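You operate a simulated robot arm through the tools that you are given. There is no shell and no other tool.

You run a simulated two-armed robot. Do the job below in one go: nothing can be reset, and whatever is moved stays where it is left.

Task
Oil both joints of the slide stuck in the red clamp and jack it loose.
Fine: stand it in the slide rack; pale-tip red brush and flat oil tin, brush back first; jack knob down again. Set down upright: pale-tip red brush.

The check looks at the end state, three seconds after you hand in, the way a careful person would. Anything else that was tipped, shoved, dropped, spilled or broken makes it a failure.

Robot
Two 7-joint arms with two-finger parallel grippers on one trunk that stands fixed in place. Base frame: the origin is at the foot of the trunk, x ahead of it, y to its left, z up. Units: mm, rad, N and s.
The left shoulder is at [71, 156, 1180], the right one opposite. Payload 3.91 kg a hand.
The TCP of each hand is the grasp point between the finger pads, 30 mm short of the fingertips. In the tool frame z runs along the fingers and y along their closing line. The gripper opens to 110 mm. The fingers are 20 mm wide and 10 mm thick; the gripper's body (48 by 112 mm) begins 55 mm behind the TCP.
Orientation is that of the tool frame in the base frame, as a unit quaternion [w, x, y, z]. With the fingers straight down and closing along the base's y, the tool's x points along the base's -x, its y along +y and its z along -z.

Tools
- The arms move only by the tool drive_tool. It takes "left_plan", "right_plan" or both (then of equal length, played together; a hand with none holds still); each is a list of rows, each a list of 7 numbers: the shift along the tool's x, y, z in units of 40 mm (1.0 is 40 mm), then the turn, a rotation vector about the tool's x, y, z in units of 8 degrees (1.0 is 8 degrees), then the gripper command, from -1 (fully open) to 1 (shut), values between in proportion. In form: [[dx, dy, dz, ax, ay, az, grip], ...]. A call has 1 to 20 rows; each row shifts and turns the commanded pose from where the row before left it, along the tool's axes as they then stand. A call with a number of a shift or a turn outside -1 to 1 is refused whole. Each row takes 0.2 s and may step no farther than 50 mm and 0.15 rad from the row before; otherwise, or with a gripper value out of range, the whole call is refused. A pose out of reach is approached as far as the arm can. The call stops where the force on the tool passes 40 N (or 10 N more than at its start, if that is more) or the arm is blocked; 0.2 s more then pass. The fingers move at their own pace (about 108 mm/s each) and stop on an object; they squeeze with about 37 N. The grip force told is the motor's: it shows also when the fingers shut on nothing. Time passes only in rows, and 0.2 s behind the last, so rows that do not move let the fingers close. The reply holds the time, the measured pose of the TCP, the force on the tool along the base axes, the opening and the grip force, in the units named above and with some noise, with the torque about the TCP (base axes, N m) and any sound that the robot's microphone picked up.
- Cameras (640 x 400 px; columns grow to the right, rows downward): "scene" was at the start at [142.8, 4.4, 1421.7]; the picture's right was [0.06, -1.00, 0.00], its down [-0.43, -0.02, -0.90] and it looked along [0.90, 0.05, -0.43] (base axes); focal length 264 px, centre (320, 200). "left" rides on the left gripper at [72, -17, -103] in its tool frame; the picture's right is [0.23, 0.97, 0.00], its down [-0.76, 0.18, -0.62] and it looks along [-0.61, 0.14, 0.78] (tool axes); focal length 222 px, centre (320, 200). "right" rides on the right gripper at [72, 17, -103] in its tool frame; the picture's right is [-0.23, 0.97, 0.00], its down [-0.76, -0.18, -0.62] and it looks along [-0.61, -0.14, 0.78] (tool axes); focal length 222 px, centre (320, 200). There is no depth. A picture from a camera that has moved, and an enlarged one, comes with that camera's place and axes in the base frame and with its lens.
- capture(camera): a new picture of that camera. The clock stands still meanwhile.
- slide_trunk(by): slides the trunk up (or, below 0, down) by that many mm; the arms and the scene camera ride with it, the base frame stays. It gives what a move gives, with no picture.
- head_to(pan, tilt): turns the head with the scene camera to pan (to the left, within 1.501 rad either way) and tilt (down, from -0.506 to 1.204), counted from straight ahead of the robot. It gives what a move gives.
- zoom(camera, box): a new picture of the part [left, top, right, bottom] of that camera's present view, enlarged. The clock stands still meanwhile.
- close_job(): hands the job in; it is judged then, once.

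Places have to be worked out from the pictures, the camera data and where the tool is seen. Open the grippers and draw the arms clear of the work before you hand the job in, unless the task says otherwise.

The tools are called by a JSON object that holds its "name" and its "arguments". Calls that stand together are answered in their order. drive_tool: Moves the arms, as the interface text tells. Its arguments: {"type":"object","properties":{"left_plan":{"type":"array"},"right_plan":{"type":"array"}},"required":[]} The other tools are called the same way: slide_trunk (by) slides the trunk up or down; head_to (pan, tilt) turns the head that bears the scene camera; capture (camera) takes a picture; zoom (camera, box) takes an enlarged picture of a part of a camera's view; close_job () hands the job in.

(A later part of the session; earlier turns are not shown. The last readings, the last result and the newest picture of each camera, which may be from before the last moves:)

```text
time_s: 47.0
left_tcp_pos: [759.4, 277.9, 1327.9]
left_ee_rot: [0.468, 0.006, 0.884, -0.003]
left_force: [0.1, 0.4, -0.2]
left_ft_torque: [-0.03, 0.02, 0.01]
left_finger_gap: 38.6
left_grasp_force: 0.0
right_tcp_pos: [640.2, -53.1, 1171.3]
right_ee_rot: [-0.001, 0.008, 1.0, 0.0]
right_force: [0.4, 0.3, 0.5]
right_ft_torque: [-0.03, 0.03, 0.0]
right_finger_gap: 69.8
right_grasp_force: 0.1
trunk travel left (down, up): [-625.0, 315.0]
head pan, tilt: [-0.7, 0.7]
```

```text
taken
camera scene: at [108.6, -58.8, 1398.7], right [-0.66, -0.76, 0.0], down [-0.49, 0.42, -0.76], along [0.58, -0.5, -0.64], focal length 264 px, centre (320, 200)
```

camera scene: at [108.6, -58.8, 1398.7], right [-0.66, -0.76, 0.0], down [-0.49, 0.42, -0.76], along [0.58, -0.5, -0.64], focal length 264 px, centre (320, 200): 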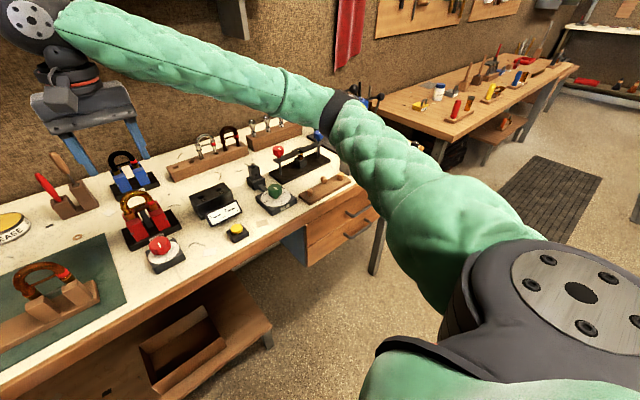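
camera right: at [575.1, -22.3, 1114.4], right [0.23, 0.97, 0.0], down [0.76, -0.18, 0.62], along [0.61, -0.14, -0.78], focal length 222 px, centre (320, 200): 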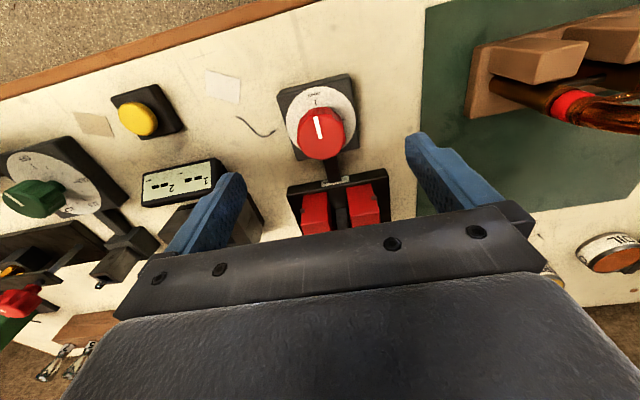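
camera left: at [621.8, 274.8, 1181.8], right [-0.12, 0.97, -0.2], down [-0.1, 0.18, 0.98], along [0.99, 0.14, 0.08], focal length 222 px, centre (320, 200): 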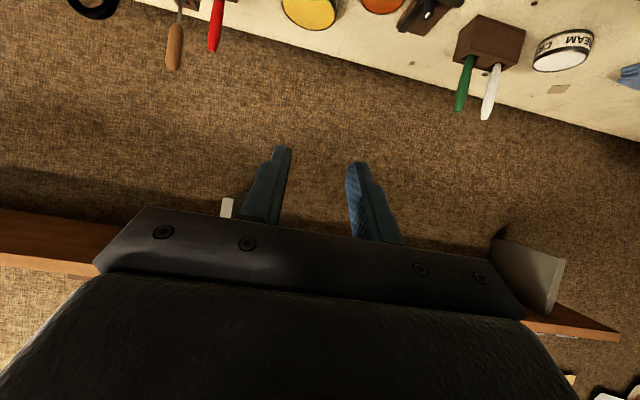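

The base stays displaced by about (-8, -10 mm) with -0.9° yaw, but readings are in the true frame, so I can correct by measurement. I first compare the bench objects for any disturbance before going on.

{"name": "zoom", "arguments": {"camera": "scene", "box": [100, 90, 360, 260]}}

{"name": "head_to", "arguments": {"pan": 0.0, "tilt": 0.6}}

{"name": "capture", "arguments": {"camera": "scene"}}

{"name": "capture", "arguments": {"camera": "right"}}

```text
2.35 times, centred on (230, 175) of scene
camera zoom: at [108.6, -58.8, 1398.7], right [-0.66, -0.76, 0.0], down [-0.49, 0.42, -0.76], along [0.58, -0.5, -0.64], focal length 620 px, centre (532, 259)
```

zoom: 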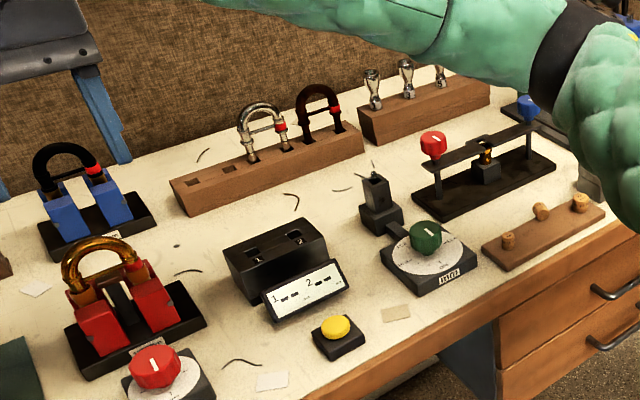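

```text
time_s: 48.1
left_tcp_pos: [759.9, 277.6, 1328.7]
left_ee_rot: [0.469, 0.006, 0.883, -0.004]
left_force: [0.0, 0.7, 0.3]
left_ft_torque: [-0.01, 0.0, 0.0]
left_finger_gap: 38.6
left_grasp_force: 0.1
right_tcp_pos: [639.2, -52.9, 1172.1]
right_ee_rot: [0.0, 0.008, 1.0, 0.0]
right_force: [0.7, -0.5, -0.2]
right_ft_torque: [0.0, 0.0, -0.02]
right_finger_gap: 70.0
right_grasp_force: 0.1
trunk travel left (down, up): [-625.0, 315.0]
head pan, tilt: [0.0, 0.6]
```

```text
taken
camera scene: at [132.5, -4.6, 1407.5], right [-0.02, -1.0, 0.0], down [-0.57, 0.01, -0.82], along [0.82, -0.01, -0.57], focal length 264 px, centre (320, 200)
```

scene: 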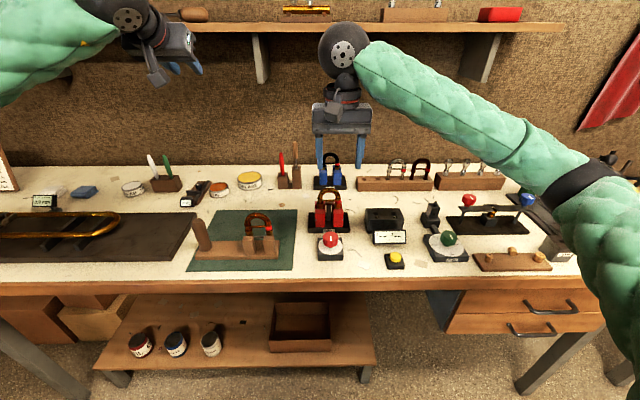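

```text
taken
camera right: at [567.3, -33.3, 1275.9], right [0.24, 0.97, 0.0], down [0.76, -0.19, 0.62], along [0.6, -0.15, -0.78], focal length 222 px, centre (320, 200)
```

right: 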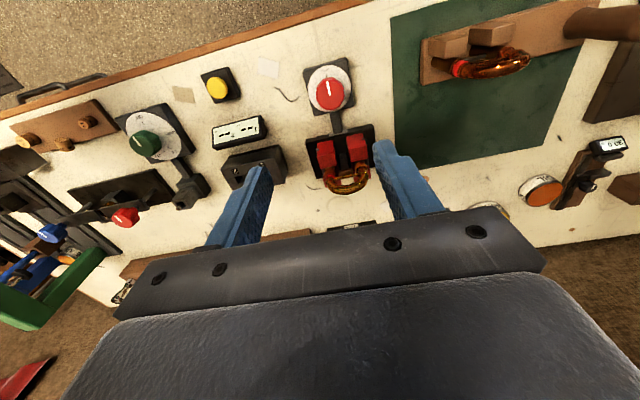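

I zoom the current view on the right-hand bench objects to check that nothing there was shoved, comparing with the opening picture.

{"name": "zoom", "arguments": {"camera": "scene", "box": [360, 170, 600, 320]}}

{"name": "zoom", "arguments": {"camera": "scene", "box": [460, 180, 600, 280]}}

{"name": "zoom", "arguments": {"camera": "right", "box": [0, 80, 240, 230]}}

```text
2.67 times, centred on (480, 245) of scene
camera zoom: at [132.5, -4.6, 1407.5], right [-0.02, -1.0, 0.0], down [-0.57, 0.01, -0.82], along [0.82, -0.01, -0.57], focal length 703 px, centre (-107, 80)
```

zoom: 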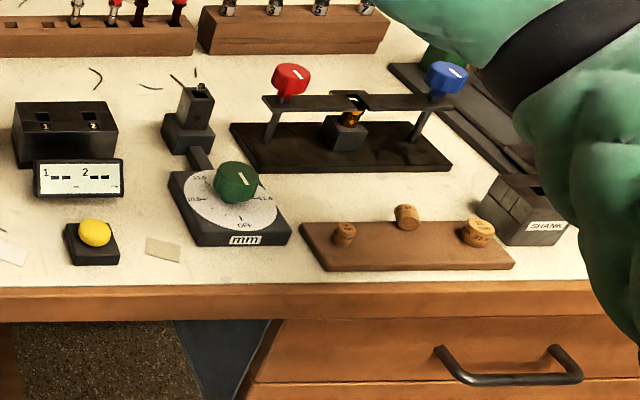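

```text
4.00 times, centred on (530, 230) of scene
camera zoom: at [132.5, -4.6, 1407.5], right [-0.02, -1.0, 0.0], down [-0.57, 0.01, -0.82], along [0.82, -0.01, -0.57], focal length 1055 px, centre (-520, 80)
```

zoom: 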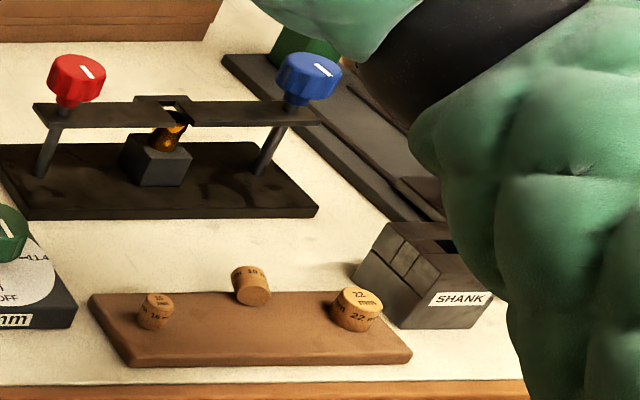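

```text
2.67 times, centred on (120, 155) of right
camera zoom: at [567.3, -33.3, 1275.9], right [0.24, 0.97, 0.0], down [0.76, -0.19, 0.62], along [0.6, -0.15, -0.78], focal length 592 px, centre (853, 320)
```

zoom: 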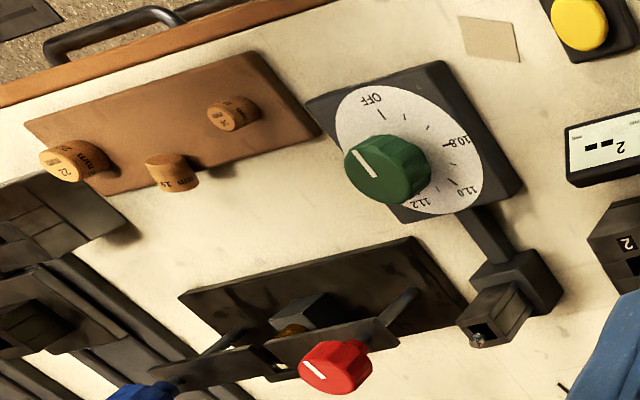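

The corks on the strip near the bench's right front look disturbed (the middle one is out of line). I put the head back at the opening angles to compare like with like.

{"name": "head_to", "arguments": {"pan": 0.058, "tilt": 0.443}}

{"name": "zoom", "arguments": {"camera": "scene", "box": [360, 180, 640, 350]}}

{"name": "zoom", "arguments": {"camera": "scene", "box": [490, 280, 620, 350]}}

```text
time_s: 48.8
left_tcp_pos: [759.8, 276.9, 1328.6]
left_ee_rot: [0.47, 0.007, 0.883, -0.004]
left_force: [-0.2, 0.6, 0.6]
left_ft_torque: [0.0, -0.01, -0.05]
left_finger_gap: 38.3
left_grasp_force: 0.0
right_tcp_pos: [639.1, -52.1, 1172.4]
right_ee_rot: [0.0, 0.008, 1.0, 0.0]
right_force: [0.3, 0.0, -0.3]
right_ft_torque: [0.0, 0.03, -0.01]
right_finger_gap: 69.8
right_grasp_force: 0.1
trunk travel left (down, up): [-625.0, 315.0]
head pan, tilt: [0.058, 0.443]
```

```text
2.29 times, centred on (500, 265) of scene
camera zoom: at [136.0, 0.7, 1421.7], right [0.04, -1.0, 0.0], down [-0.43, -0.02, -0.9], along [0.9, 0.04, -0.43], focal length 603 px, centre (-91, 51)
```

zoom: 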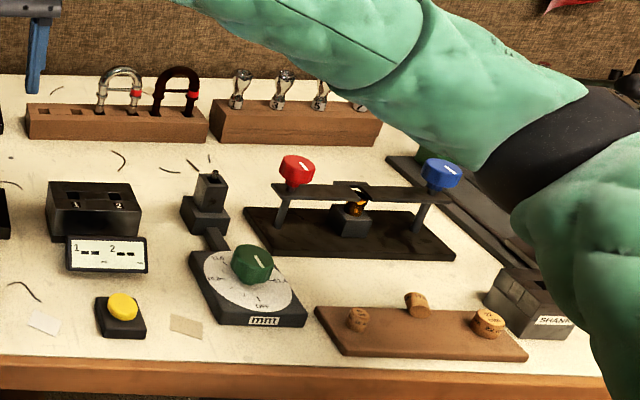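

```text
4.92 times, centred on (555, 315) of scene
camera zoom: at [136.0, 0.7, 1421.7], right [0.04, -1.0, 0.0], down [-0.43, -0.02, -0.9], along [0.9, 0.04, -0.43], focal length 1298 px, centre (-837, -366)
```

zoom: 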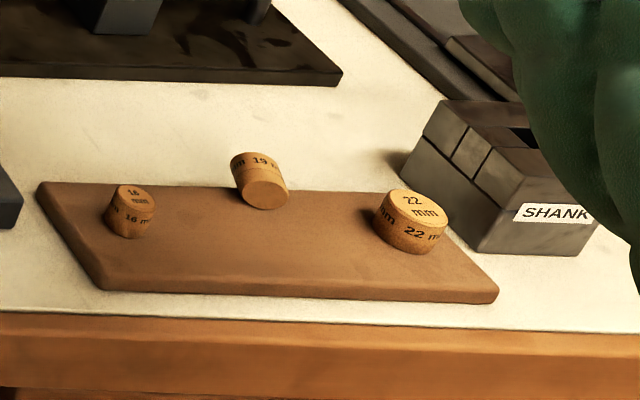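

Cork "19 mm" on the strip has been tipped: the low right elbow must have pressed there. Corks 16 and 22 and the strip line up with the opening picture; 19's home should be midway, about (596, -511). I raise the trunk further so elbows stay high, then go look with the right hand.

{"name": "slide_trunk", "arguments": {"by": 150}}

{"name": "head_to", "arguments": {"pan": -0.6, "tilt": 0.75}}

{"name": "capture", "arguments": {"camera": "scene"}}

```text
time_s: 50.5
left_tcp_pos: [759.1, 277.8, 1478.8]
left_ee_rot: [0.468, 0.006, 0.884, -0.003]
left_force: [0.4, 0.1, 0.0]
left_ft_torque: [-0.04, -0.01, -0.01]
left_finger_gap: 38.4
left_grasp_force: 0.1
right_tcp_pos: [639.3, -51.8, 1322.1]
right_ee_rot: [0.001, 0.008, 1.0, 0.001]
right_force: [-0.2, -0.2, 0.1]
right_ft_torque: [0.01, 0.0, -0.01]
right_finger_gap: 69.9
right_grasp_force: 0.0
trunk travel left (down, up): [-775.0, 165.0]
head pan, tilt: [0.058, 0.443]
```

```text
time_s: 51.6
left_tcp_pos: [759.3, 278.3, 1479.7]
left_ee_rot: [0.469, 0.007, 0.883, -0.004]
left_force: [0.3, -0.3, 0.6]
left_ft_torque: [0.01, 0.0, -0.02]
left_finger_gap: 38.2
left_grasp_force: 0.1
right_tcp_pos: [640.3, -51.1, 1322.5]
right_ee_rot: [0.0, 0.008, 1.0, 0.0]
right_force: [-0.6, 0.1, -0.7]
right_ft_torque: [-0.01, 0.04, 0.01]
right_finger_gap: 69.9
right_grasp_force: 0.0
trunk travel left (down, up): [-775.0, 165.0]
head pan, tilt: [-0.6, 0.75]
```

```text
taken
camera scene: at [111.9, -50.9, 1544.7], right [-0.58, -0.82, 0.0], down [-0.56, 0.39, -0.73], along [0.6, -0.42, -0.68], focal length 264 px, centre (320, 200)
```

scene: 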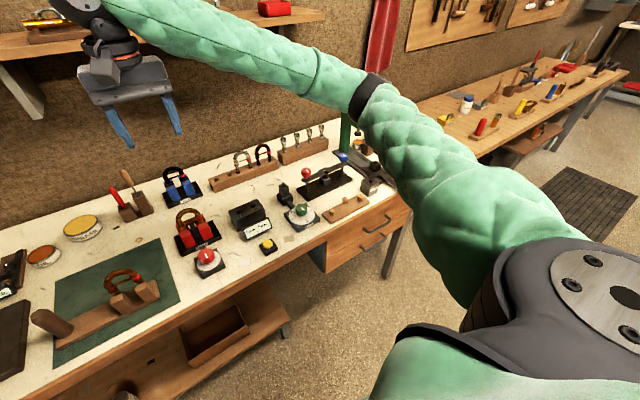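

I move the right hand over to view the corks from above the bench's front right, staying at z≥1100.

{"name": "drive_tool", "arguments": {"right_plan": [[0.298, -0.917, 0.4625, 0, 0, 0, -0.27], [0.298, -0.917, 0.4625, 0, 0, 0, -0.27], [0.298, -0.917, 0.4625, 0, 0, 0, -0.27], [0.298, -0.917, 0.4625, 0, 0, 0, -0.27], [0.298, -0.917, 0.4625, 0, 0, 0, -0.27], [0.298, -0.917, 0.4625, 0, 0, 0, -0.27], [0.298, -0.917, 0.4625, 0, 0, 0, -0.27], [0.298, -0.917, 0.4625, 0, 0, 0, -0.27], [0.298, -0.917, 0.4625, 0, 0, 0, -0.27], [0.298, -0.917, 0.4625, 0, 0, 0, -0.27], [0.298, -0.917, 0.4625, 0, 0, 0, -0.27], [0.298, -0.917, 0.4625, 0, 0, 0, -0.27]]}}

{"name": "capture", "arguments": {"camera": "right"}}

{"name": "capture", "arguments": {"camera": "scene"}}

```text
time_s: 54.2
left_tcp_pos: [756.4, 278.6, 1479.5]
left_ee_rot: [0.469, 0.005, 0.883, -0.002]
left_force: [0.2, -0.2, 0.4]
left_ft_torque: [-0.01, 0.01, 0.0]
left_finger_gap: 38.3
left_grasp_force: 0.2
right_tcp_pos: [489.4, -491.6, 1099.7]
right_ee_rot: [0.0, 0.007, 1.0, 0.0]
right_force: [-0.5, 0.4, -0.1]
right_ft_torque: [0.01, 0.02, 0.0]
right_finger_gap: 69.8
right_grasp_force: 0.1
trunk travel left (down, up): [-775.0, 165.0]
head pan, tilt: [-0.6, 0.75]
```

```text
taken
camera right: at [416.6, -472.5, 1203.9], right [0.24, 0.97, 0.0], down [0.76, -0.19, 0.62], along [0.61, -0.15, -0.78], focal length 222 px, centre (320, 200)
```

right: 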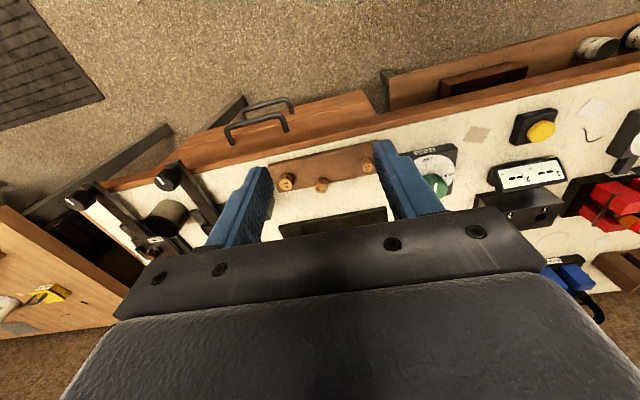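

```text
taken
camera scene: at [110.2, -51.2, 1544.8], right [-0.58, -0.82, 0.0], down [-0.56, 0.39, -0.73], along [0.6, -0.42, -0.68], focal length 264 px, centre (320, 200)
```

scene: 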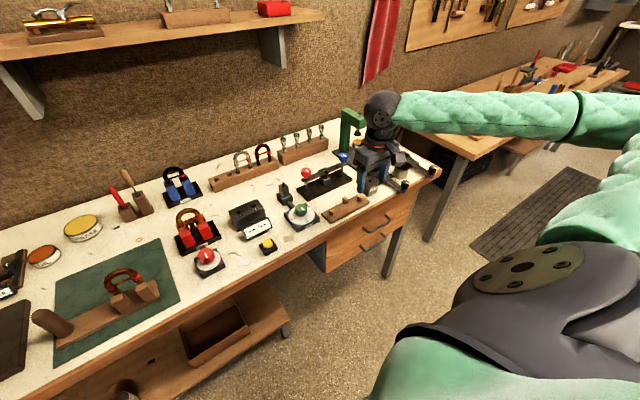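

The right camera now sees the strip. I zoom on the corks.

{"name": "zoom", "arguments": {"camera": "right", "box": [255, 130, 395, 218]}}

{"name": "zoom", "arguments": {"camera": "scene", "box": [315, 185, 385, 229]}}

```text
4.55 times, centred on (325, 174) of right
camera zoom: at [416.6, -472.5, 1203.9], right [0.24, 0.97, 0.0], down [0.76, -0.19, 0.62], along [0.61, -0.15, -0.78], focal length 1010 px, centre (297, 318)
```

zoom: 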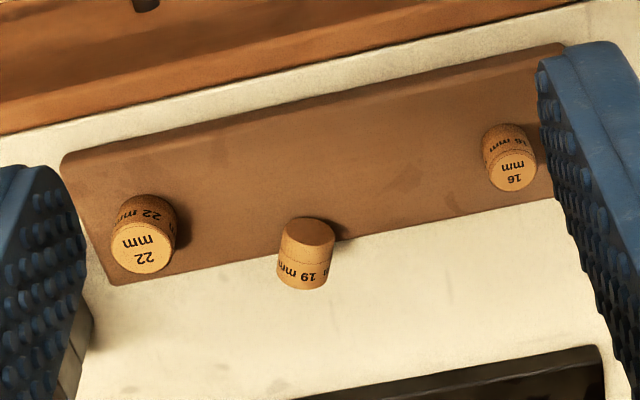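

```text
9.09 times, centred on (350, 207) of scene
camera zoom: at [110.2, -51.2, 1544.8], right [-0.58, -0.82, 0.0], down [-0.56, 0.39, -0.73], along [0.6, -0.42, -0.68], focal length 2397 px, centre (47, 136)
```

zoom: 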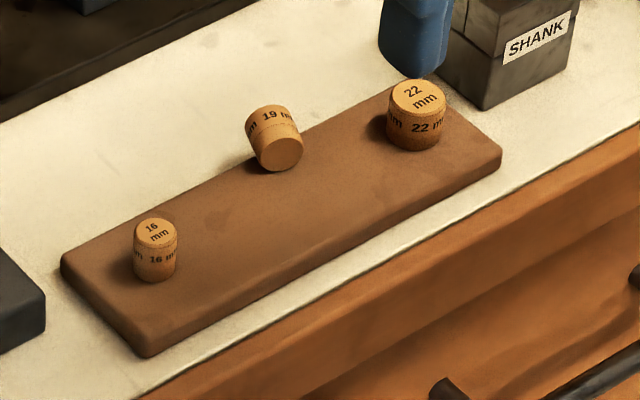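

Cork 19 lies on its side, toppled backward: bottom face near (611, -516, 905), axis toward +x turned about -22°, overhanging the strip's back edge. I'll pick it up with the hand pitched slightly back, turn it upright about the closing axis, and set it at its home (601, -511). First I position above it.

{"name": "drive_tool", "arguments": {"right_plan": [[-0.687, -0.1315, 0.4985, 0, 0, 0, 0.345], [-0.687, -0.1315, 0.4985, 0, 0, 0, 0.345], [-0.687, -0.1315, 0.4985, 0, 0, 0, 0.345], [-0.687, -0.1315, 0.4985, 0, 0, 0, 0.345], [-0.687, -0.1315, 0.4985, 0, 0, 0, 0.345], [0, 0, 0, 0, 0, 0.88, 0.345], [0, 0, 0, 0, 0, 0.88, 0.345], [0, 0, 0, 0, 0, 0.88, 0.345], [0, 0, 0, 0, 1, 0, 0.345], [0, 0, 0, 0, 1, 0, 0.345], [0, 0, 0, 0, 0, 0, 0.345]]}}

{"name": "capture", "arguments": {"camera": "right"}}

{"name": "capture", "arguments": {"camera": "scene"}}

```text
time_s: 56.6
left_tcp_pos: [757.2, 277.9, 1480.5]
left_ee_rot: [0.47, 0.007, 0.883, -0.003]
left_force: [-0.1, 0.7, 0.0]
left_ft_torque: [0.03, -0.01, 0.0]
left_finger_gap: 38.8
left_grasp_force: 0.0
right_tcp_pos: [626.5, -520.5, 1001.5]
right_ee_rot: [-0.137, 0.189, 0.972, 0.026]
right_force: [0.1, -1.3, -0.7]
right_ft_torque: [0.02, -0.01, -0.01]
right_finger_gap: 35.8
right_grasp_force: 0.0
trunk travel left (down, up): [-775.0, 165.0]
head pan, tilt: [-0.6, 0.75]
```

```text
taken
camera right: at [594.2, -487.3, 1120.7], right [0.57, 0.82, -0.06], down [0.77, -0.5, 0.39], along [0.29, -0.27, -0.92], focal length 222 px, centre (320, 200)
```

right: 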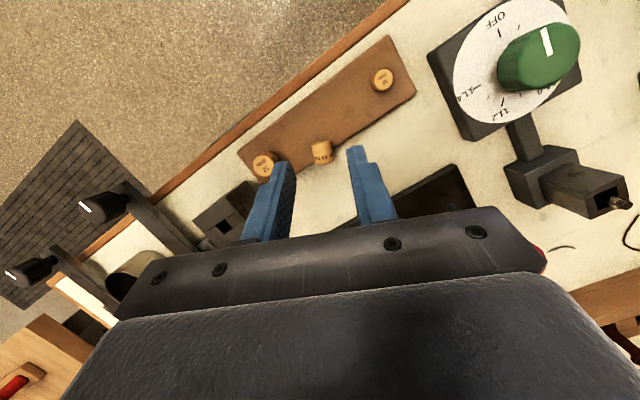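

```text
taken
camera scene: at [110.6, -51.1, 1544.8], right [-0.58, -0.82, 0.0], down [-0.56, 0.39, -0.73], along [0.6, -0.42, -0.68], focal length 264 px, centre (320, 200)
```

scene: 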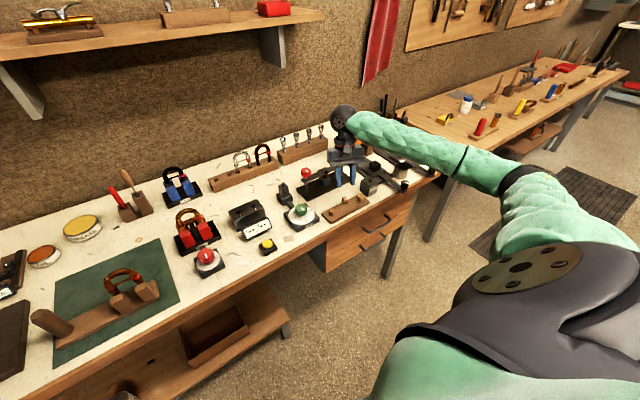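

I zoom on cork 19 between the fingers to refine its place and axis.

{"name": "zoom", "arguments": {"camera": "right", "box": [240, 120, 400, 220]}}

{"name": "zoom", "arguments": {"camera": "scene", "box": [315, 175, 385, 229]}}

```text
4.00 times, centred on (320, 170) of right
camera zoom: at [594.2, -487.3, 1120.7], right [0.57, 0.82, -0.06], down [0.77, -0.5, 0.39], along [0.29, -0.27, -0.92], focal length 888 px, centre (320, 320)
```

zoom: 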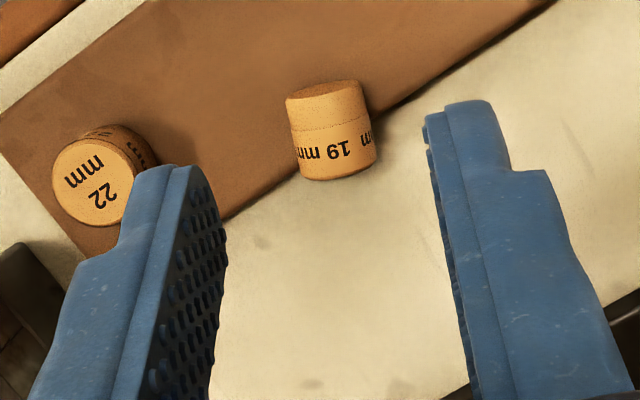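

```text
7.41 times, centred on (350, 202) of scene
camera zoom: at [110.6, -51.1, 1544.8], right [-0.58, -0.82, 0.0], down [-0.56, 0.39, -0.73], along [0.6, -0.42, -0.68], focal length 1953 px, centre (98, 185)
```

zoom: 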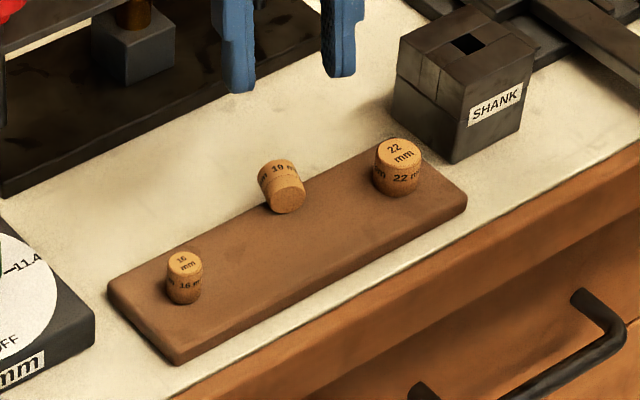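

Cork axis is at about -24° and its centre near (622, -519). I trim yaw 2° and descend to about 4 mm above the final grip height.

{"name": "drive_tool", "arguments": {"right_plan": [[-0.18, 0, 0.56, 0, 0, 0.25, 0.345], [-0.18, 0, 0.56, 0, 0, 0, 0.345], [-0.18, -0.01, 0.56, 0, 0, 0, 0.345], [0, 0, 0, 0, 0, 0, 0.345]]}}

{"name": "zoom", "arguments": {"camera": "right", "box": [240, 120, 400, 220]}}

{"name": "zoom", "arguments": {"camera": "scene", "box": [315, 175, 385, 229]}}

```text
time_s: 57.6
left_tcp_pos: [758.3, 278.5, 1478.8]
left_ee_rot: [0.469, 0.006, 0.883, -0.003]
left_force: [0.0, 0.1, -1.0]
left_ft_torque: [-0.01, 0.02, 0.0]
left_finger_gap: 38.8
left_grasp_force: 0.0
right_tcp_pos: [628.0, -520.1, 929.8]
right_ee_rot: [-0.136, 0.206, 0.969, 0.024]
right_force: [0.2, -0.4, -0.3]
right_ft_torque: [0.0, 0.08, -0.03]
right_finger_gap: 35.8
right_grasp_force: 0.1
trunk travel left (down, up): [-775.0, 165.0]
head pan, tilt: [-0.6, 0.75]
```

```text
4.00 times, centred on (320, 170) of right
camera zoom: at [598.3, -486.5, 1049.6], right [0.59, 0.8, -0.07], down [0.76, -0.53, 0.39], along [0.28, -0.29, -0.92], focal length 888 px, centre (320, 320)
```

zoom: 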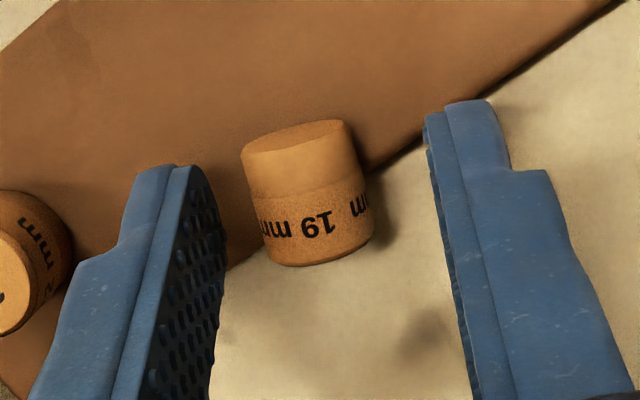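

```text
7.41 times, centred on (350, 202) of scene
camera zoom: at [111.4, -51.1, 1544.7], right [-0.58, -0.82, 0.0], down [-0.56, 0.39, -0.73], along [0.6, -0.42, -0.68], focal length 1953 px, centre (98, 185)
```

zoom: 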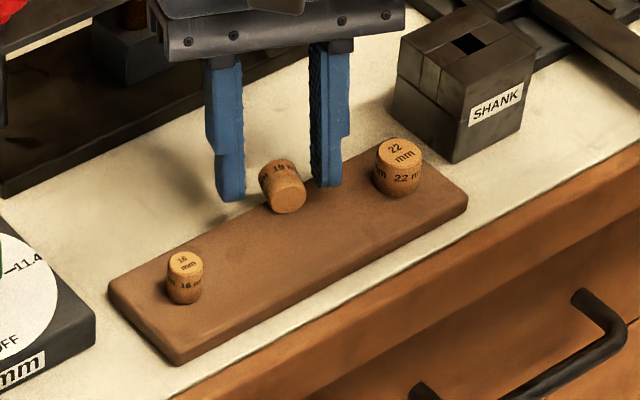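

The cork is nearly centred, about 3 mm off across the fingers. I shift to centre it, go down 5 mm, then close.

{"name": "drive_tool", "arguments": {"right_plan": [[-0.05, -0.0725, 0.06, 0, 0, 0, 0.345], [-0.042, 0, 0.0675, 0, 0, 0, 0.345], [0, 0, 0, 0, 0, 0, 0.345]]}}

{"name": "drive_tool", "arguments": {"right_plan": [[0, 0, 0, 0, 0, 0, 0.6], [0, 0, 0, 0, 0, 0, 0.7], [0, 0, 0, 0, 0, 0, 1], [0, 0, 0, 0, 0, 0, 1]]}}

{"name": "zoom", "arguments": {"camera": "right", "box": [240, 120, 400, 220]}}

{"name": "zoom", "arguments": {"camera": "scene", "box": [315, 175, 385, 229]}}

```text
time_s: 58.4
left_tcp_pos: [759.7, 277.6, 1478.6]
left_ee_rot: [0.47, 0.006, 0.883, -0.003]
left_force: [0.5, -0.5, 0.0]
left_ft_torque: [0.02, -0.01, 0.03]
left_finger_gap: 38.4
left_grasp_force: 0.1
right_tcp_pos: [628.8, -524.6, 924.3]
right_ee_rot: [-0.137, 0.206, 0.969, 0.023]
right_force: [0.2, 0.2, -0.5]
right_ft_torque: [0.01, -0.02, -0.01]
right_finger_gap: 36.1
right_grasp_force: 0.1
trunk travel left (down, up): [-775.0, 165.0]
head pan, tilt: [-0.6, 0.75]
```

```text
time_s: 59.4
left_tcp_pos: [759.5, 278.2, 1478.9]
left_ee_rot: [0.47, 0.006, 0.883, -0.004]
left_force: [-0.6, 0.4, -0.3]
left_ft_torque: [0.01, 0.01, -0.01]
left_finger_gap: 38.5
left_grasp_force: 0.1
right_tcp_pos: [629.6, -522.7, 924.9]
right_ee_rot: [-0.137, 0.206, 0.969, 0.024]
right_force: [-0.8, -0.1, -0.1]
right_ft_torque: [0.0, -0.01, -0.01]
right_finger_gap: 3.8
right_grasp_force: 36.5
trunk travel left (down, up): [-775.0, 165.0]
head pan, tilt: [-0.6, 0.75]
```

```text
4.00 times, centred on (320, 170) of right
camera zoom: at [598.9, -490.2, 1043.9], right [0.59, 0.8, -0.07], down [0.76, -0.53, 0.39], along [0.28, -0.29, -0.92], focal length 888 px, centre (320, 320)
```

zoom: 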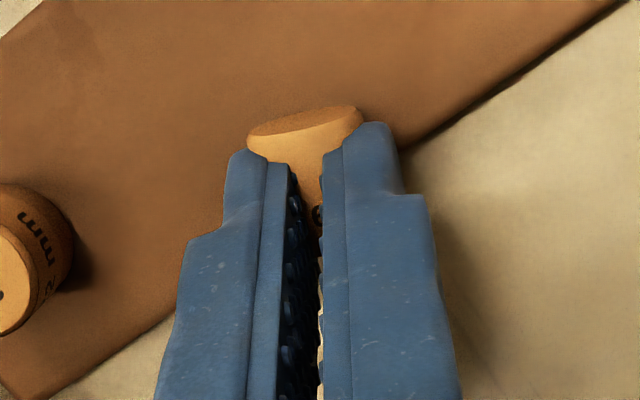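

```text
7.41 times, centred on (350, 202) of scene
camera zoom: at [111.6, -51.2, 1544.7], right [-0.58, -0.82, 0.0], down [-0.56, 0.39, -0.73], along [0.6, -0.42, -0.68], focal length 1953 px, centre (98, 185)
```

zoom: 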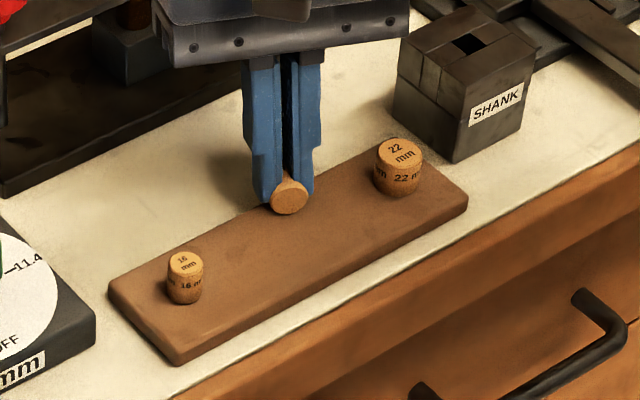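

The fingers closed above the cork's axis (gap only 3.8 mm) and pressed its label end down over the strip edge. I reopen and look again.

{"name": "drive_tool", "arguments": {"right_plan": [[0, 0, 0, 0, 0, 0, 0.345], [0, 0, 0, 0, 0, 0, 0.345], [0, 0, 0, 0, 0, 0, 0.345]]}}

{"name": "zoom", "arguments": {"camera": "right", "box": [240, 120, 400, 220]}}

{"name": "zoom", "arguments": {"camera": "scene", "box": [330, 185, 370, 215]}}

```text
time_s: 60.2
left_tcp_pos: [759.8, 277.9, 1479.1]
left_ee_rot: [0.469, 0.006, 0.883, -0.003]
left_force: [0.3, 0.6, 0.9]
left_ft_torque: [0.01, 0.0, 0.0]
left_finger_gap: 38.6
left_grasp_force: 0.0
right_tcp_pos: [629.8, -524.6, 923.9]
right_ee_rot: [-0.137, 0.206, 0.969, 0.024]
right_force: [-0.2, 0.2, 0.8]
right_ft_torque: [-0.02, 0.01, -0.05]
right_finger_gap: 36.0
right_grasp_force: 0.1
trunk travel left (down, up): [-775.0, 165.0]
head pan, tilt: [-0.6, 0.75]
```

```text
4.00 times, centred on (320, 170) of right
camera zoom: at [598.9, -490.2, 1043.9], right [0.59, 0.8, -0.07], down [0.76, -0.53, 0.39], along [0.28, -0.29, -0.92], focal length 888 px, centre (320, 320)
```

zoom: 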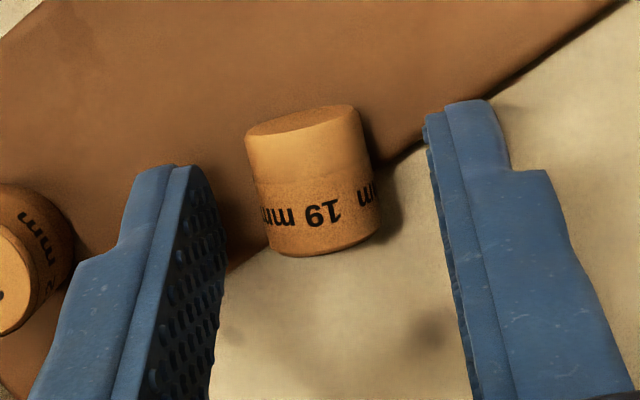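

```text
13.33 times, centred on (350, 200) of scene
camera zoom: at [111.6, -51.2, 1544.7], right [-0.58, -0.82, 0.0], down [-0.56, 0.39, -0.73], along [0.6, -0.42, -0.68], focal length 3516 px, centre (-80, 200)
```

zoom: 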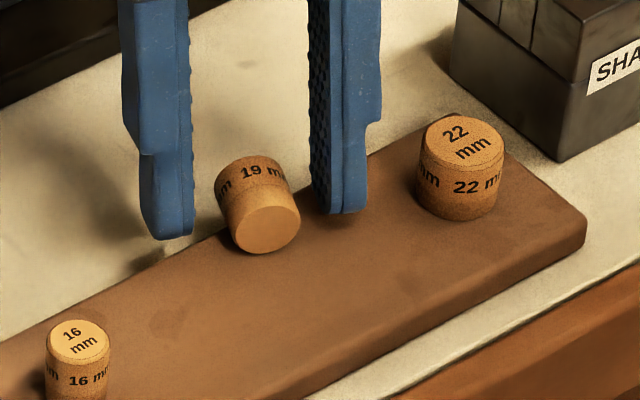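

The cork's top remained visible through the slit, so the full-force squeeze simply sank into this very light cork. I centre again and now close only to about 17.5 mm by position, for a gentle grip.

{"name": "drive_tool", "arguments": {"right_plan": [[0, 0, 0, 0, 0, 0, 0.55], [0, 0, 0, 0, 0, 0, 0.63], [0, 0, 0, 0, 0, 0, 0.664], [0, 0, 0, 0, 0, 0, 0.69], [0, 0, 0, 0, 0, 0, 0.7]]}}

{"name": "zoom", "arguments": {"camera": "right", "box": [240, 120, 400, 220]}}

{"name": "zoom", "arguments": {"camera": "scene", "box": [330, 185, 370, 215]}}

```text
time_s: 61.4
left_tcp_pos: [759.5, 277.1, 1478.6]
left_ee_rot: [0.469, 0.006, 0.883, -0.003]
left_force: [0.7, -0.3, 1.1]
left_ft_torque: [-0.02, 0.02, 0.02]
left_finger_gap: 38.6
left_grasp_force: 0.1
right_tcp_pos: [631.2, -525.9, 923.5]
right_ee_rot: [-0.137, 0.206, 0.969, 0.025]
right_force: [0.3, -0.5, 0.0]
right_ft_torque: [0.01, 0.02, -0.02]
right_finger_gap: 17.0
right_grasp_force: 1.2
trunk travel left (down, up): [-775.0, 165.0]
head pan, tilt: [-0.6, 0.75]
```

```text
4.00 times, centred on (320, 170) of right
camera zoom: at [598.9, -490.2, 1043.9], right [0.59, 0.8, -0.07], down [0.76, -0.53, 0.39], along [0.28, -0.29, -0.92], focal length 888 px, centre (320, 320)
```

zoom: 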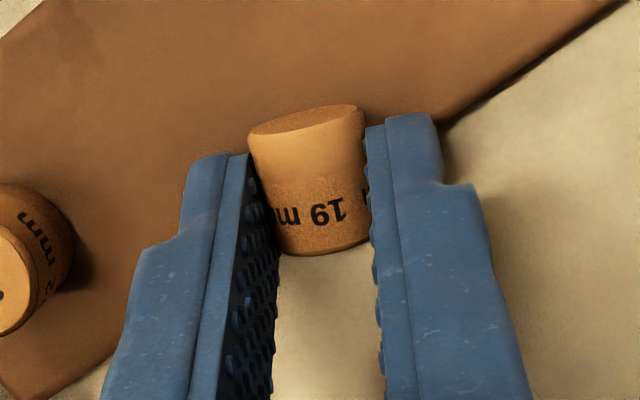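

```text
13.33 times, centred on (350, 200) of scene
camera zoom: at [111.6, -51.2, 1544.7], right [-0.58, -0.82, 0.0], down [-0.56, 0.39, -0.73], along [0.6, -0.42, -0.68], focal length 3516 px, centre (-80, 200)
```

zoom: 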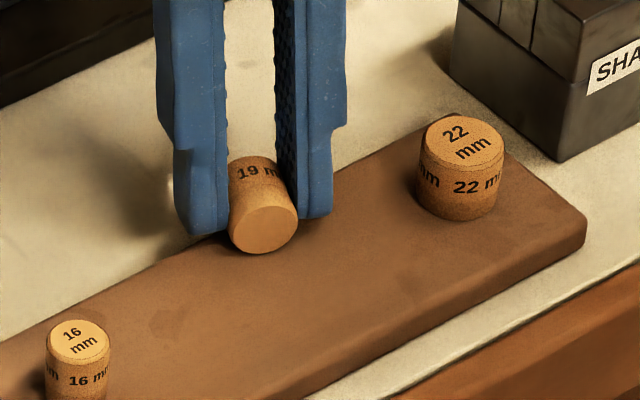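

The cork is now held gently (gap 17 mm, 1.2 N). I firm up slightly and lift 30 mm.

{"name": "drive_tool", "arguments": {"right_plan": [[0, 0, 0, 0, 0, 0, 0.73], [0, 0, 0, 0, 0, 0, 0.73], [0.07, 0, -0.24, 0, 0, 0, 0.73], [0.07, 0, -0.24, 0, 0, 0, 0.73], [0.07, 0, -0.24, 0, 0, 0, 0.73], [0, 0, 0, 0, 0, 0, 0.73]]}}

{"name": "zoom", "arguments": {"camera": "right", "box": [240, 120, 400, 220]}}

{"name": "zoom", "arguments": {"camera": "scene", "box": [330, 180, 370, 210]}}

```text
time_s: 62.8
left_tcp_pos: [759.0, 276.6, 1479.4]
left_ee_rot: [0.469, 0.006, 0.883, -0.003]
left_force: [-0.8, 1.3, -0.3]
left_ft_torque: [-0.01, 0.0, 0.02]
left_finger_gap: 38.5
left_grasp_force: 0.1
right_tcp_pos: [628.7, -523.9, 955.3]
right_ee_rot: [-0.138, 0.206, 0.969, 0.025]
right_force: [-0.4, 0.5, 0.3]
right_ft_torque: [-0.01, 0.02, 0.03]
right_finger_gap: 15.6
right_grasp_force: 0.6
trunk travel left (down, up): [-775.0, 165.0]
head pan, tilt: [-0.6, 0.75]
```

```text
4.00 times, centred on (320, 170) of right
camera zoom: at [598.7, -490.0, 1074.0], right [0.59, 0.8, -0.07], down [0.76, -0.53, 0.39], along [0.28, -0.29, -0.92], focal length 888 px, centre (320, 320)
```

zoom: 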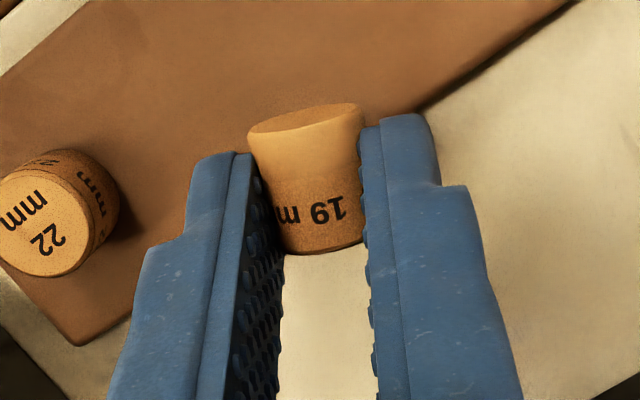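

```text
13.33 times, centred on (350, 195) of scene
camera zoom: at [111.7, -51.3, 1544.6], right [-0.58, -0.82, 0.0], down [-0.56, 0.39, -0.73], along [0.6, -0.42, -0.68], focal length 3516 px, centre (-80, 267)
```

zoom: 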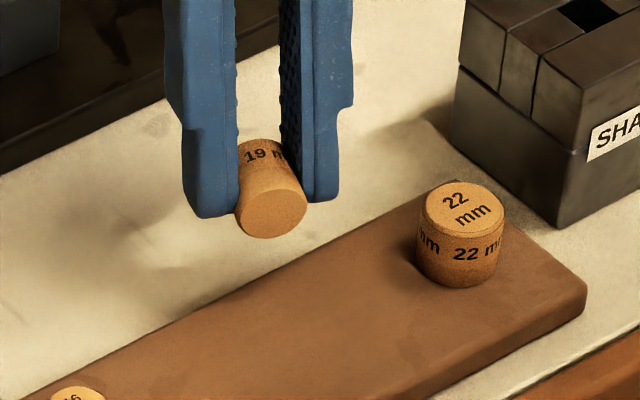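

The cork is lifted and held. I raise and pull back a bit, yaw to square with the bench, and turn the hand forward 90° about the closing axis so the cork becomes upright.

{"name": "drive_tool", "arguments": {"right_plan": [[0.646, -0.2025, -0.595, 0, 0, 0, 0.73], [0.646, -0.2025, -0.595, 0, 0, 0, 0.73], [0, 0, 0, 0.276, 0, -0.961, 0.73], [0, 0, 0, 0.276, 0, -0.961, 0.73], [0, 0, 0, 0.276, 0, -0.961, 0.73], [0, 0, 0, 0, -1, 0, 0.73], [0, 0, 0, 0, -1, 0, 0.73], [0, 0, 0, 0, -1, 0, 0.73], [0, 0, 0, 0, -1, 0, 0.73], [0, 0, 0, 0, -1, 0, 0.73], [0, 0, 0, 0, -1, 0, 0.73], [0, 0, 0, 0, -1, 0, 0.73], [0, 0, 0, 0, -1, 0, 0.73]]}}

{"name": "capture", "arguments": {"camera": "right"}}

{"name": "capture", "arguments": {"camera": "scene"}}

```text
time_s: 65.6
left_tcp_pos: [758.9, 277.5, 1478.3]
left_ee_rot: [0.469, 0.006, 0.883, -0.003]
left_force: [0.5, -0.2, -0.4]
left_ft_torque: [-0.01, -0.01, 0.0]
left_finger_gap: 38.6
left_grasp_force: 0.0
right_tcp_pos: [589.6, -523.8, 1014.3]
right_ee_rot: [0.405, -0.002, 0.914, -0.003]
right_force: [-0.6, -0.7, 0.7]
right_ft_torque: [0.02, 0.01, 0.02]
right_finger_gap: 15.6
right_grasp_force: 0.6
trunk travel left (down, up): [-775.0, 165.0]
head pan, tilt: [-0.6, 0.75]
```

```text
taken
camera right: at [464.4, -505.6, 1030.4], right [0.15, 0.98, 0.16], down [0.05, -0.17, 0.98], along [0.99, -0.14, -0.07], focal length 222 px, centre (320, 200)
```

right: 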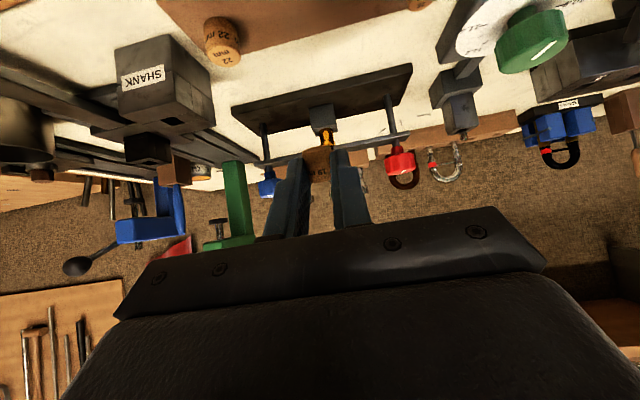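

```text
taken
camera scene: at [111.4, -51.3, 1544.7], right [-0.58, -0.82, 0.0], down [-0.56, 0.39, -0.73], along [0.6, -0.42, -0.68], focal length 264 px, centre (320, 200)
```

scene: 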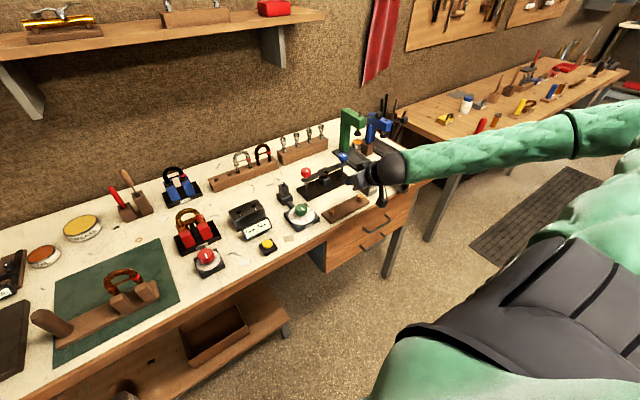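

Halfway through the turn and the base is steady. I complete the remaining ~28° and look at the cork.

{"name": "drive_tool", "arguments": {"right_plan": [[0, 0, 0, 0, -1, 0, 0.73], [0, 0, 0, 0, -1, 0, 0.73], [0, 0, 0, 0, -1, 0, 0.73], [0, 0, 0, 0, -0.5, 0, 0.73], [0, 0, 0, 0, 0, 0, 0.73]]}}

{"name": "zoom", "arguments": {"camera": "right", "box": [230, 80, 410, 220]}}

{"name": "zoom", "arguments": {"camera": "scene", "box": [320, 140, 420, 220]}}

```text
time_s: 66.8
left_tcp_pos: [759.1, 276.9, 1480.0]
left_ee_rot: [0.47, 0.007, 0.883, -0.004]
left_force: [-0.5, 0.0, 0.2]
left_ft_torque: [0.0, 0.01, 0.01]
left_finger_gap: 38.5
left_grasp_force: 0.0
right_tcp_pos: [590.4, -524.4, 1014.3]
right_ee_rot: [0.614, -0.003, 0.789, -0.003]
right_force: [0.3, 0.5, -0.2]
right_ft_torque: [0.0, -0.04, 0.0]
right_finger_gap: 15.5
right_grasp_force: 0.8
trunk travel left (down, up): [-775.0, 165.0]
head pan, tilt: [-0.6, 0.75]
```

```text
2.86 times, centred on (320, 150) of right
camera zoom: at [471.6, -506.2, 969.8], right [0.05, 0.98, 0.21], down [-0.42, -0.17, 0.89], along [0.91, -0.14, 0.4], focal length 635 px, centre (320, 343)
```

zoom: 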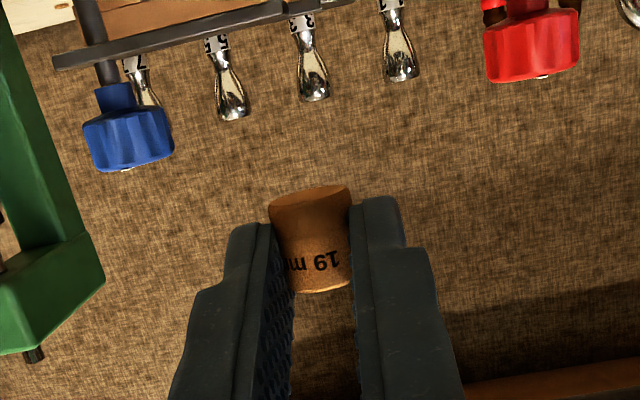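

```text
5.00 times, centred on (370, 180) of scene
camera zoom: at [111.5, -51.1, 1544.7], right [-0.58, -0.82, 0.0], down [-0.56, 0.39, -0.73], along [0.6, -0.42, -0.68], focal length 1319 px, centre (70, 300)
```

zoom: 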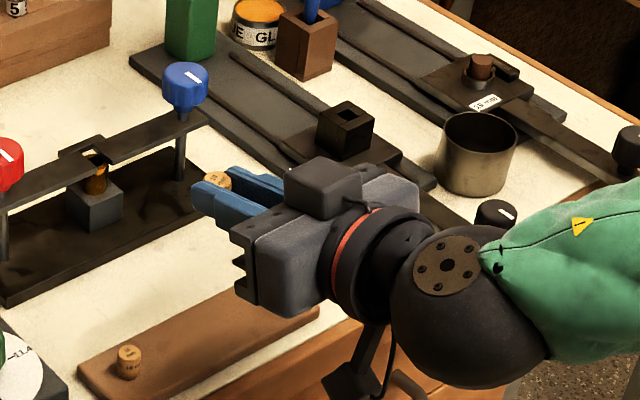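

The cork is now upright in the grip (plain end down), centre about (613.5, -524, 1007). I move it over its home at (601, -511) and lower to about 8 mm above the strip.

{"name": "drive_tool", "arguments": {"right_plan": [[0.765, 0.1625, 0.03, 0, 0, 0, 0.73], [0.765, 0.1625, 0.03, 0, 0, 0, 0.73], [0.425, 0, 0.106, 0, 0, 0, 0.73], [0.425, 0, 0.106, 0, 0, 0, 0.73], [0, 0, 0, 0, 0, 0, 0.73]]}}

{"name": "zoom", "arguments": {"camera": "right", "box": [230, 80, 410, 220]}}

{"name": "zoom", "arguments": {"camera": "scene", "box": [310, 160, 410, 240]}}

```text
time_s: 68.0
left_tcp_pos: [759.0, 276.6, 1479.3]
left_ee_rot: [0.469, 0.007, 0.883, -0.004]
left_force: [-0.4, 0.1, 0.2]
left_ft_torque: [0.0, 0.02, -0.01]
left_finger_gap: 38.6
left_grasp_force: 0.1
right_tcp_pos: [576.0, -509.5, 917.9]
right_ee_rot: [0.614, -0.003, 0.789, -0.003]
right_force: [-0.5, 0.0, -0.5]
right_ft_torque: [0.0, 0.02, -0.01]
right_finger_gap: 15.7
right_grasp_force: 0.8
trunk travel left (down, up): [-775.0, 165.0]
head pan, tilt: [-0.6, 0.75]
```

```text
2.86 times, centred on (320, 150) of right
camera zoom: at [458.4, -494.0, 874.3], right [0.05, 0.98, 0.21], down [-0.42, -0.17, 0.89], along [0.91, -0.14, 0.4], focal length 635 px, centre (320, 343)
```

zoom: 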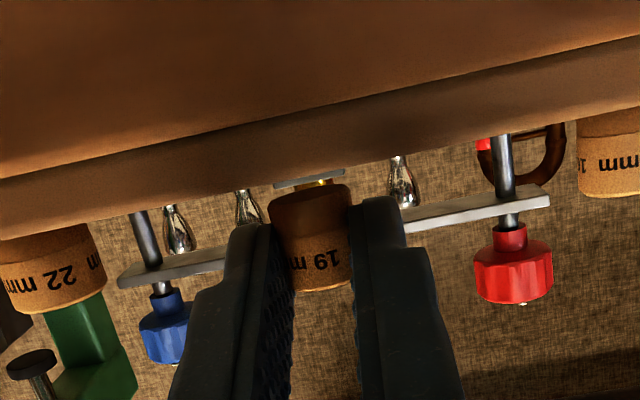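

```text
5.00 times, centred on (360, 200) of scene
camera zoom: at [111.3, -50.9, 1544.7], right [-0.58, -0.82, 0.0], down [-0.56, 0.39, -0.73], along [0.6, -0.42, -0.68], focal length 1319 px, centre (120, 200)
```

zoom: 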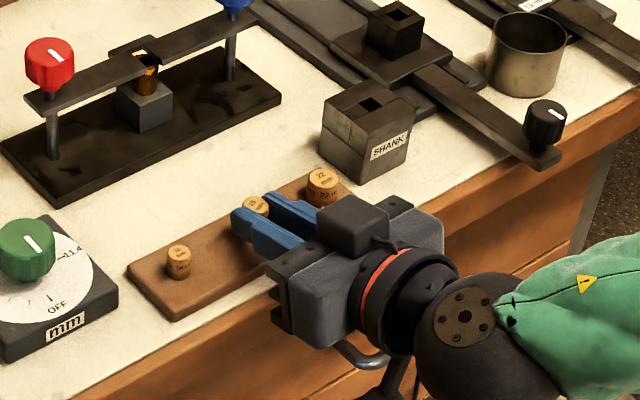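

Cork bottom is about 6 mm above the strip, in line with its neighbours. I lower 5 mm with a 1.5 mm trim.

{"name": "drive_tool", "arguments": {"right_plan": [[0.056, -0.0375, 0.034, 0, 0, 0, 0.73], [0.056, 0, 0.033, 0, 0, 0, 0.73], [0, 0, 0, 0, 0, 0, 0.73]]}}

{"name": "zoom", "arguments": {"camera": "right", "box": [230, 80, 410, 220]}}

```text
time_s: 68.8
left_tcp_pos: [759.5, 277.1, 1478.5]
left_ee_rot: [0.47, 0.006, 0.883, -0.003]
left_force: [1.0, -0.2, -0.3]
left_ft_torque: [-0.02, -0.03, -0.02]
left_finger_gap: 38.8
left_grasp_force: 0.0
right_tcp_pos: [577.3, -512.6, 913.7]
right_ee_rot: [0.615, -0.004, 0.789, -0.003]
right_force: [0.0, 0.0, 0.3]
right_ft_torque: [0.0, 0.0, 0.01]
right_finger_gap: 15.5
right_grasp_force: 1.1
trunk travel left (down, up): [-775.0, 165.0]
head pan, tilt: [-0.6, 0.75]
```

```text
2.86 times, centred on (320, 150) of right
camera zoom: at [460.0, -495.8, 869.5], right [0.05, 0.98, 0.21], down [-0.42, -0.17, 0.89], along [0.91, -0.14, 0.4], focal length 635 px, centre (320, 343)
```

zoom: 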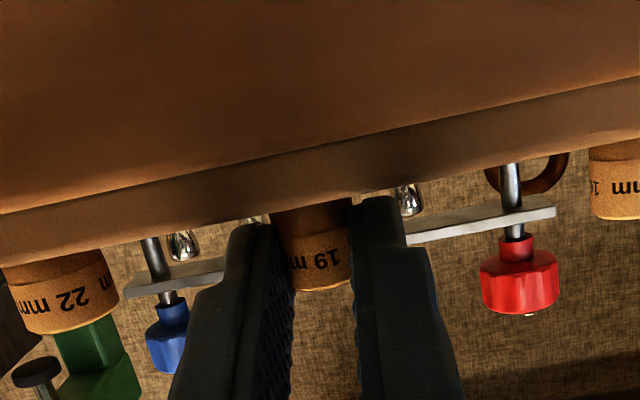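

About 2 mm remain. I lower 1.5 mm more, then open the fingers gently.

{"name": "drive_tool", "arguments": {"right_plan": [[0.036, 0, 0.009, 0, 0, 0, 0.73], [0, 0, 0, 0, 0, 0, 0.73], [0, 0, 0, 0, 0, 0, 0.68], [0, 0, 0, 0, 0, 0, 0.64], [0, 0, 0, 0, 0, 0, 0.58], [0, 0, 0, 0, 0, 0, 0.5], [0, 0, 0, 0, 0, 0, 0.4]]}}

{"name": "zoom", "arguments": {"camera": "right", "box": [230, 80, 410, 220]}}

{"name": "zoom", "arguments": {"camera": "scene", "box": [325, 185, 385, 225]}}

```text
time_s: 70.4
left_tcp_pos: [759.2, 276.9, 1478.9]
left_ee_rot: [0.469, 0.005, 0.883, -0.003]
left_force: [-0.4, -1.2, 0.2]
left_ft_torque: [-0.05, 0.01, 0.01]
left_finger_gap: 38.6
left_grasp_force: 0.1
right_tcp_pos: [577.9, -513.2, 912.3]
right_ee_rot: [0.614, -0.003, 0.789, -0.003]
right_force: [0.0, 0.3, 0.0]
right_ft_torque: [0.04, 0.02, 0.01]
right_finger_gap: 33.0
right_grasp_force: 0.1
trunk travel left (down, up): [-775.0, 165.0]
head pan, tilt: [-0.6, 0.75]
```

```text
2.86 times, centred on (320, 150) of right
camera zoom: at [460.0, -495.9, 868.2], right [0.05, 0.98, 0.21], down [-0.42, -0.17, 0.89], along [0.91, -0.14, 0.4], focal length 635 px, centre (320, 343)
```

zoom: 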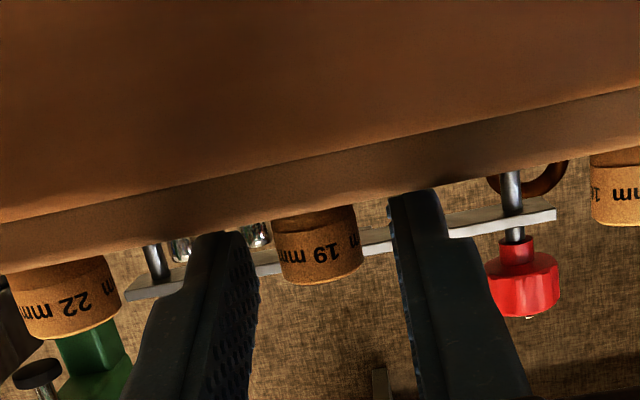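

```text
10.00 times, centred on (355, 205) of scene
camera zoom: at [111.5, -51.3, 1544.7], right [-0.58, -0.82, 0.0], down [-0.56, 0.39, -0.73], along [0.6, -0.42, -0.68], focal length 2637 px, centre (-30, 150)
```

zoom: 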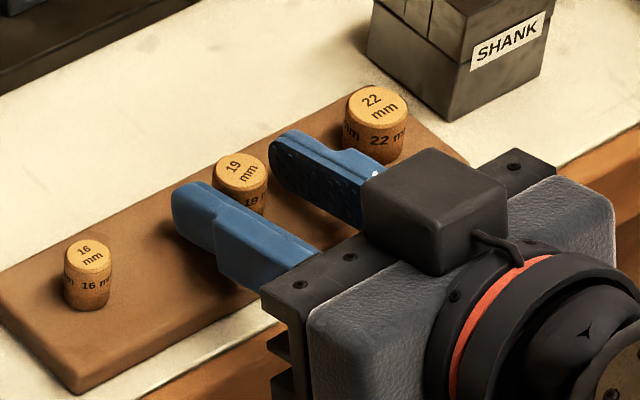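

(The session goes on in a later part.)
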